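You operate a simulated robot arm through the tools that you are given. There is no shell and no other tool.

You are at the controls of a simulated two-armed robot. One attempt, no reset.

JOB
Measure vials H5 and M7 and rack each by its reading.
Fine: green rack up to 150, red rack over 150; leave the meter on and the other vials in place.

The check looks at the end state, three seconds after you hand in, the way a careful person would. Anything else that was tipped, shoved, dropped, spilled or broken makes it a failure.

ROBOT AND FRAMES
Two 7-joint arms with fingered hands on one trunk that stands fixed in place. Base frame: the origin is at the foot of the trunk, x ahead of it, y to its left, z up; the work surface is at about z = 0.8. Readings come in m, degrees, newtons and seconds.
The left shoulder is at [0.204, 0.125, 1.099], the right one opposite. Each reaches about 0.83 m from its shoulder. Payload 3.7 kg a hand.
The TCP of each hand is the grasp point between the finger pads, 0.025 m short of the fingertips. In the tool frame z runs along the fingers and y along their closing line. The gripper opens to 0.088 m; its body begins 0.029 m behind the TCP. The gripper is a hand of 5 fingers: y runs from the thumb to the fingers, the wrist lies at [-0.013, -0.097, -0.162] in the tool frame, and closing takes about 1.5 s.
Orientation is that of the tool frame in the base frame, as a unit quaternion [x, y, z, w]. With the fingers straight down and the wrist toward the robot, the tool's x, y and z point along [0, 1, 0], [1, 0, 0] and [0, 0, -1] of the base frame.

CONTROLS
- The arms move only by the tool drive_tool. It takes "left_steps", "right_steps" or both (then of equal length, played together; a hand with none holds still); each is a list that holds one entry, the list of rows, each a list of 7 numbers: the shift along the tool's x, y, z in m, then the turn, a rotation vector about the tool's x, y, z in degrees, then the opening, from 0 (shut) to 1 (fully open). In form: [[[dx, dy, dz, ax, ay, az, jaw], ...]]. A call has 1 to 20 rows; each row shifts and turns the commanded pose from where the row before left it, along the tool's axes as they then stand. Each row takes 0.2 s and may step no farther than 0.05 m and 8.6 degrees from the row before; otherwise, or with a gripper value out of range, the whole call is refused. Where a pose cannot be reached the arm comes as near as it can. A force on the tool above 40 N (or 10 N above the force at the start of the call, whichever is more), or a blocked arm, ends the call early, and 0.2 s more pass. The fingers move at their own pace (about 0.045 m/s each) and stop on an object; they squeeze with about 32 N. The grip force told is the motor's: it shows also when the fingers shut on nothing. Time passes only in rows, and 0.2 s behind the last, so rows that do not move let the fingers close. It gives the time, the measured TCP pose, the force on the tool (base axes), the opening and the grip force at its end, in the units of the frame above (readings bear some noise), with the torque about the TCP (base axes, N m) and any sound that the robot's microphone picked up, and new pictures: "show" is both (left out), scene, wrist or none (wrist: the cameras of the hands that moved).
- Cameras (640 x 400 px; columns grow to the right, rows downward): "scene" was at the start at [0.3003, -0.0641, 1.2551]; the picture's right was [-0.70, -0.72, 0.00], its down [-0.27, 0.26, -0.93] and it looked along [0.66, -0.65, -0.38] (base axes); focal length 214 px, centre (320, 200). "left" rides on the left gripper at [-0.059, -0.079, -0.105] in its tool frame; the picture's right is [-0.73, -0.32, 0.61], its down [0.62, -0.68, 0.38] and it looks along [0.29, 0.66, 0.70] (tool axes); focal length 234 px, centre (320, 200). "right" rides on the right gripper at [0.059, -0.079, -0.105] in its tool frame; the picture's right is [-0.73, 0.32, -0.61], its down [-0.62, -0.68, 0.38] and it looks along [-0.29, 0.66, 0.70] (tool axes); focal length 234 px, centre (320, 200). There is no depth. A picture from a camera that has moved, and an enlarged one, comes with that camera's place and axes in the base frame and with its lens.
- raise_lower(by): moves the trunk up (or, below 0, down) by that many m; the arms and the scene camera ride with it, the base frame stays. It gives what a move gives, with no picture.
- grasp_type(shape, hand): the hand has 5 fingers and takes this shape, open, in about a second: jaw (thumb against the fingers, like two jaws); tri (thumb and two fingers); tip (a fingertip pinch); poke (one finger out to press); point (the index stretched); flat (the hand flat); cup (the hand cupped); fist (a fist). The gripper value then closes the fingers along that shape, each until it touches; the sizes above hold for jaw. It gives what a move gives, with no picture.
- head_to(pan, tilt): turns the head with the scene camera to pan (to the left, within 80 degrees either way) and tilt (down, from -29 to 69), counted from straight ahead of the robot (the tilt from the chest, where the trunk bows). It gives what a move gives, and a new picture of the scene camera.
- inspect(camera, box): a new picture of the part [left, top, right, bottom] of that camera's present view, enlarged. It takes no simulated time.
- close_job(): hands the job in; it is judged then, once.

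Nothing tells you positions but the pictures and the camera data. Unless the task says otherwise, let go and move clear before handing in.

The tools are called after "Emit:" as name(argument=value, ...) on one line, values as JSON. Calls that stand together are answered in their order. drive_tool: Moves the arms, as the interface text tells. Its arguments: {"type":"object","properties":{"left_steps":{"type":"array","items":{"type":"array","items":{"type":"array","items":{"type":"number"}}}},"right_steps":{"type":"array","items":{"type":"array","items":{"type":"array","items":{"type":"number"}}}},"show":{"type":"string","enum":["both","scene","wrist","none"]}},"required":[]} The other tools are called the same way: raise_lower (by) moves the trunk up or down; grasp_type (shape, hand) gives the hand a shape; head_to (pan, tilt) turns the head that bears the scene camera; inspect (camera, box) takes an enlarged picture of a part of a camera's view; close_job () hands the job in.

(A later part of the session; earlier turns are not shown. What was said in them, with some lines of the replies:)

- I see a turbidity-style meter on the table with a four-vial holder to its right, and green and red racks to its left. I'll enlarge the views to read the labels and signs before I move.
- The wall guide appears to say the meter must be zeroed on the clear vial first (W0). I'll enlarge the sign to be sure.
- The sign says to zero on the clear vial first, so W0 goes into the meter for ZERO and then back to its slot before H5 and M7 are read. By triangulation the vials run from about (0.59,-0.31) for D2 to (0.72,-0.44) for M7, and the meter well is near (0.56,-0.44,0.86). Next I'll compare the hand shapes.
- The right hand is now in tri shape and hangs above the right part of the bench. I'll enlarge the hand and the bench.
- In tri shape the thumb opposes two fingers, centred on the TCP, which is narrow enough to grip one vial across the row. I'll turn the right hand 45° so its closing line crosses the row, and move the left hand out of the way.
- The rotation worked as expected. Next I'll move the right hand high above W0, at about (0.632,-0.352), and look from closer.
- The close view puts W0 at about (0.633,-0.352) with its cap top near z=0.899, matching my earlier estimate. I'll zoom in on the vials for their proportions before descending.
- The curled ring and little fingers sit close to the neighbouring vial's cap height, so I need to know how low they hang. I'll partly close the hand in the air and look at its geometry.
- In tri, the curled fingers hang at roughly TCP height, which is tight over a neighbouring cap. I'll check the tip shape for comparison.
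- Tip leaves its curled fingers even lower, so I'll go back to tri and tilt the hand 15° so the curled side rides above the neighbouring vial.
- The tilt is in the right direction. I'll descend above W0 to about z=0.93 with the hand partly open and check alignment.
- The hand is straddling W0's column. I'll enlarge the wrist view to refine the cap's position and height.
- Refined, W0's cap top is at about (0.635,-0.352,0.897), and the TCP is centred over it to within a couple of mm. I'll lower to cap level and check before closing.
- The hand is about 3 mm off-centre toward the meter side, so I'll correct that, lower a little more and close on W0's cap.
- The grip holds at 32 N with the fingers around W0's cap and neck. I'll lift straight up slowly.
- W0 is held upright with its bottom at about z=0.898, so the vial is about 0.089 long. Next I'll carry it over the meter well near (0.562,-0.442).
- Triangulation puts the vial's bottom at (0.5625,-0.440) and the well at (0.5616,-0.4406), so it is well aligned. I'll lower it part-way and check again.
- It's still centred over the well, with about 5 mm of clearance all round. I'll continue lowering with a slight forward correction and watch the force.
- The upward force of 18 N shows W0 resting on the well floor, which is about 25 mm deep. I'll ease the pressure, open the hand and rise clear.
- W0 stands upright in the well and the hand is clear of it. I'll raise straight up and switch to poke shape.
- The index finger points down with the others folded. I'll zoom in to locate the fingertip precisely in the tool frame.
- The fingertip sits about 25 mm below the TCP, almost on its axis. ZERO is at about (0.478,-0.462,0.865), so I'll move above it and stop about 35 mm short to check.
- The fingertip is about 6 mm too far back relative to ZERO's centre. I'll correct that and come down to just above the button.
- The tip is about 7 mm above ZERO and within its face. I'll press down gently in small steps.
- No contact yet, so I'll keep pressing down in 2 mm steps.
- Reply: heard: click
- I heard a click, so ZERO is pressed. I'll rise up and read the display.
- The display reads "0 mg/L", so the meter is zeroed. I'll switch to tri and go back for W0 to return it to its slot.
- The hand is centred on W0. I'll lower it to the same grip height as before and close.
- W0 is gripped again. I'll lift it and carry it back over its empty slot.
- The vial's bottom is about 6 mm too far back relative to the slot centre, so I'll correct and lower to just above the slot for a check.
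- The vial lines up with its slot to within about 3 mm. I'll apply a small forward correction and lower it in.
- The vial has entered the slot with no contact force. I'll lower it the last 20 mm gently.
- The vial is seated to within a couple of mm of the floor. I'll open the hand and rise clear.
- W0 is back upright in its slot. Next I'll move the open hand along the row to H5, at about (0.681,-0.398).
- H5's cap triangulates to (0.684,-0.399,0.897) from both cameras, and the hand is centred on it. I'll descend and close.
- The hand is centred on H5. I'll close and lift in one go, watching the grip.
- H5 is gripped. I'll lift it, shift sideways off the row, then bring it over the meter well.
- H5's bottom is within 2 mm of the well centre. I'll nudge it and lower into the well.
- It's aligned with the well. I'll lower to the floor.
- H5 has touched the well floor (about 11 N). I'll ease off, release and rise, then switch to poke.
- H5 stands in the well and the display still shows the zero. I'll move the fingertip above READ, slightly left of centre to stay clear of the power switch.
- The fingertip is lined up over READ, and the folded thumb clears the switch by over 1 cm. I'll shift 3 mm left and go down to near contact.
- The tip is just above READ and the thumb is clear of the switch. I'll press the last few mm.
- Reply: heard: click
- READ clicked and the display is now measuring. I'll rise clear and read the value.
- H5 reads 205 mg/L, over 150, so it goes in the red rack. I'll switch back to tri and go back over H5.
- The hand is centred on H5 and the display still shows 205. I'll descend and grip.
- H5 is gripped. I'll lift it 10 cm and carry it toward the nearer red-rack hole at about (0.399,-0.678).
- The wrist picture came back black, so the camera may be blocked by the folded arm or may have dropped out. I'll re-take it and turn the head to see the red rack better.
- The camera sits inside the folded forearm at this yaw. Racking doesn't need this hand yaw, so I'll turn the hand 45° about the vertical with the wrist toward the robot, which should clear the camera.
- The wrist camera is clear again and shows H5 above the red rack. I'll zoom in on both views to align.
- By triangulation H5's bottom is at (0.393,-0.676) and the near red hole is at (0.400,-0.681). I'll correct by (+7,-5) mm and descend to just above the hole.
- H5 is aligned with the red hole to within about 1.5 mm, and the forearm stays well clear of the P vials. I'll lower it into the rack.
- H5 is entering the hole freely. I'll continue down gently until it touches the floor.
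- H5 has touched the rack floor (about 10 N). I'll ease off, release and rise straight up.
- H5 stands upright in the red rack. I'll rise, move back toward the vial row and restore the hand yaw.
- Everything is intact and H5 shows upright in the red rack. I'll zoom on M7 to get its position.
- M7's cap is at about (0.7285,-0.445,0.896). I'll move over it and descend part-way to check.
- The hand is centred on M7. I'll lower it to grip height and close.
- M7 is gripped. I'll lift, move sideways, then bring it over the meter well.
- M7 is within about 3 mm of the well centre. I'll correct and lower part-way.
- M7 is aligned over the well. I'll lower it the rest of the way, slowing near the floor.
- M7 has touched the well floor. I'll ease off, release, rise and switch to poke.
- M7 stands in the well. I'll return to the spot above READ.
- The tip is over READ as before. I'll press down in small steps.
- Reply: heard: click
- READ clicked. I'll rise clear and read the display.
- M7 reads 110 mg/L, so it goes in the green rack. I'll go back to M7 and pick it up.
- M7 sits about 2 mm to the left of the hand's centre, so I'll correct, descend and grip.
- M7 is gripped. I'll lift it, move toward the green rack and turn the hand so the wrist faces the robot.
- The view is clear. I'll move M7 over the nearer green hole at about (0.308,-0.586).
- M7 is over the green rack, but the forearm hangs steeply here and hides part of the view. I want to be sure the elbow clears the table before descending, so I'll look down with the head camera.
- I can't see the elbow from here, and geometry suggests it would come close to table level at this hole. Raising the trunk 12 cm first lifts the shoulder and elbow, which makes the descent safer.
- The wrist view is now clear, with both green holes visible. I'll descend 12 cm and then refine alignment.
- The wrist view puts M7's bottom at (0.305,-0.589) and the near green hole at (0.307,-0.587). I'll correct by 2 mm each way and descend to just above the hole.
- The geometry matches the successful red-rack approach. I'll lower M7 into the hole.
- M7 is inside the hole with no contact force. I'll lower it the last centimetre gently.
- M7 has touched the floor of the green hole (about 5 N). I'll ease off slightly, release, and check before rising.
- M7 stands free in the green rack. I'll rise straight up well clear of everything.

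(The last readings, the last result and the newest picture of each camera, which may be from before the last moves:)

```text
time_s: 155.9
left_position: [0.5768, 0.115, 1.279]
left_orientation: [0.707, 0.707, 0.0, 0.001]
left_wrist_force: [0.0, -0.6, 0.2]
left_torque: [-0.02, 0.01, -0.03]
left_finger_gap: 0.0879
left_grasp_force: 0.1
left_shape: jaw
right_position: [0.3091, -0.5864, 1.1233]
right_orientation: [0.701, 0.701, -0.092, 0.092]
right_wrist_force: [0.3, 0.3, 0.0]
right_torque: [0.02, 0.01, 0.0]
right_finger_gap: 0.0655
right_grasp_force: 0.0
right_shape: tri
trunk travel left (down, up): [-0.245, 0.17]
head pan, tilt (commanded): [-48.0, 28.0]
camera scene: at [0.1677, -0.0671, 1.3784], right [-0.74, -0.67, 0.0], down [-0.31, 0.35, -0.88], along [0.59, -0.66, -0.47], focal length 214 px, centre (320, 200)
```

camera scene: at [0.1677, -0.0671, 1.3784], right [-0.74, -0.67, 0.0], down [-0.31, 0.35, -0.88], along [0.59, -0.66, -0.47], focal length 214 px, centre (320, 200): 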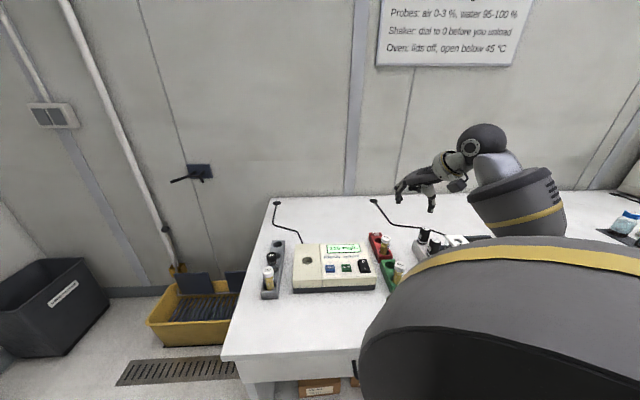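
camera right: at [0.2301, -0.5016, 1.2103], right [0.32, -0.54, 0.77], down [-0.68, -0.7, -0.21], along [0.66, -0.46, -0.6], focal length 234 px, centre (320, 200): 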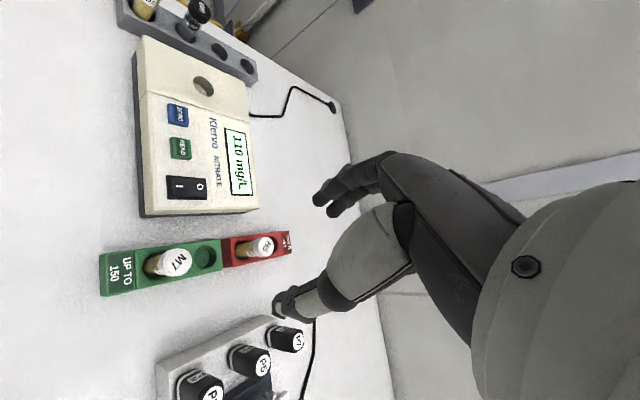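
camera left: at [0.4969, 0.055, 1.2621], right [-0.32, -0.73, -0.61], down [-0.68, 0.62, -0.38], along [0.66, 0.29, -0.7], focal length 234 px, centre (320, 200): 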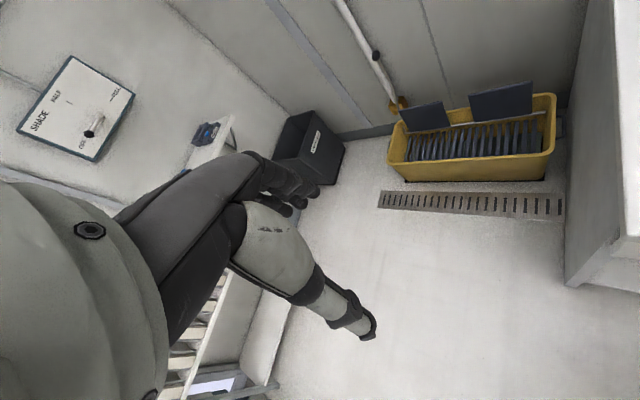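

Both vials are racked and the hand is clear. I'll do a final close look at the holder, the meter and the racks before handing in.

Emit:
inspect(camera="scene", box=[250, 220, 470, 310])

Emit:
inspect(camera="right", box=[80, 200, 320, 400])

Emit:
inspect(camera="right", box=[90, 0, 290, 220])

```text
2.91 times, centred on (360, 265) of scene
camera zoom: at [0.1677, -0.0671, 1.3784], right [-0.74, -0.67, 0.0], down [-0.31, 0.35, -0.88], along [0.59, -0.66, -0.47], focal length 624 px, centre (204, 11)
```

zoom: 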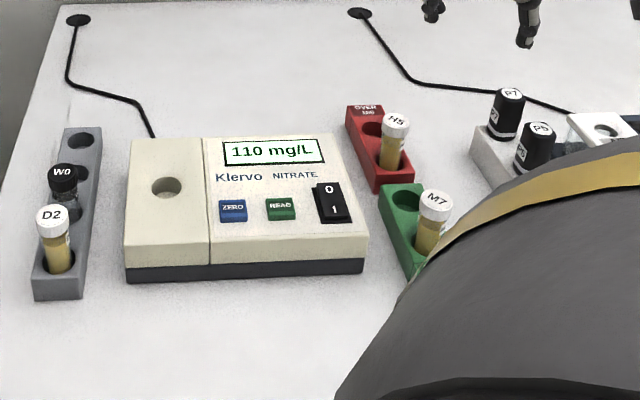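

```text
2.00 times, centred on (200, 300) of right
camera zoom: at [0.2302, -0.5016, 1.2102], right [0.32, -0.54, 0.77], down [-0.68, -0.7, -0.21], along [0.66, -0.46, -0.6], focal length 468 px, centre (560, 0)
```

zoom: 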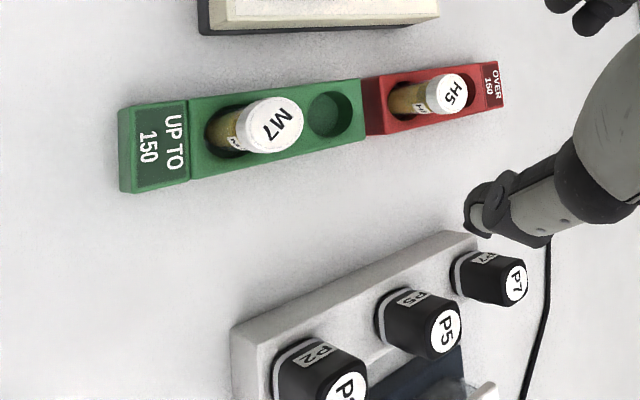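

```text
1.82 times, centred on (190, 110) of right
camera zoom: at [0.2302, -0.5016, 1.2102], right [0.32, -0.54, 0.77], down [-0.68, -0.7, -0.21], along [0.66, -0.46, -0.6], focal length 426 px, centre (556, 364)
```

zoom: 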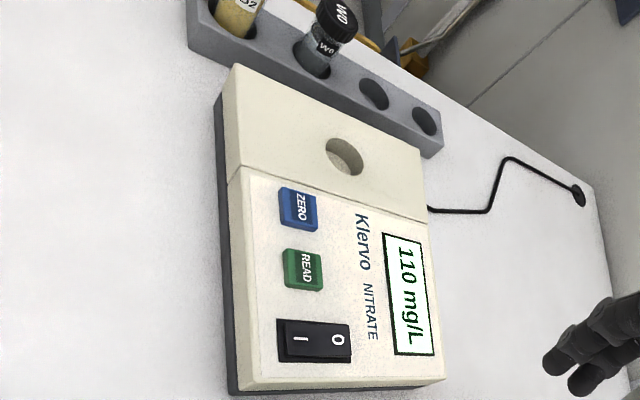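

Everything checks out: H5 (205 mg/L) is in the red rack and M7 (110 mg/L) is in the green rack. W0 and D2 are upright in their own slots, the meter is on, and both hands are empty and clear. I'm handing in.

Emit:
close_job()

```text
The job is handed in.
```

Both vials are measured and racked by their readings, and the job is handed in. I followed the bench guide and zeroed the meter on the clear vial W0 first; it showed 0 mg/L.

| Vial | Reading | Rack |
|---|---|---|
| H5 | 205 mg/L | Red (over 150) |
| M7 | 110 mg/L | Green (up to 150) |

At my last look before handing in, W0 was back in its own slot, D2 and the P vials were in place, and the meter was still on. I saw nothing tipped or spilled, and the right hand was empty and clear of the bench.

I raised the trunk 12 cm to keep the elbow clear of the table while placing M7, and left it raised.
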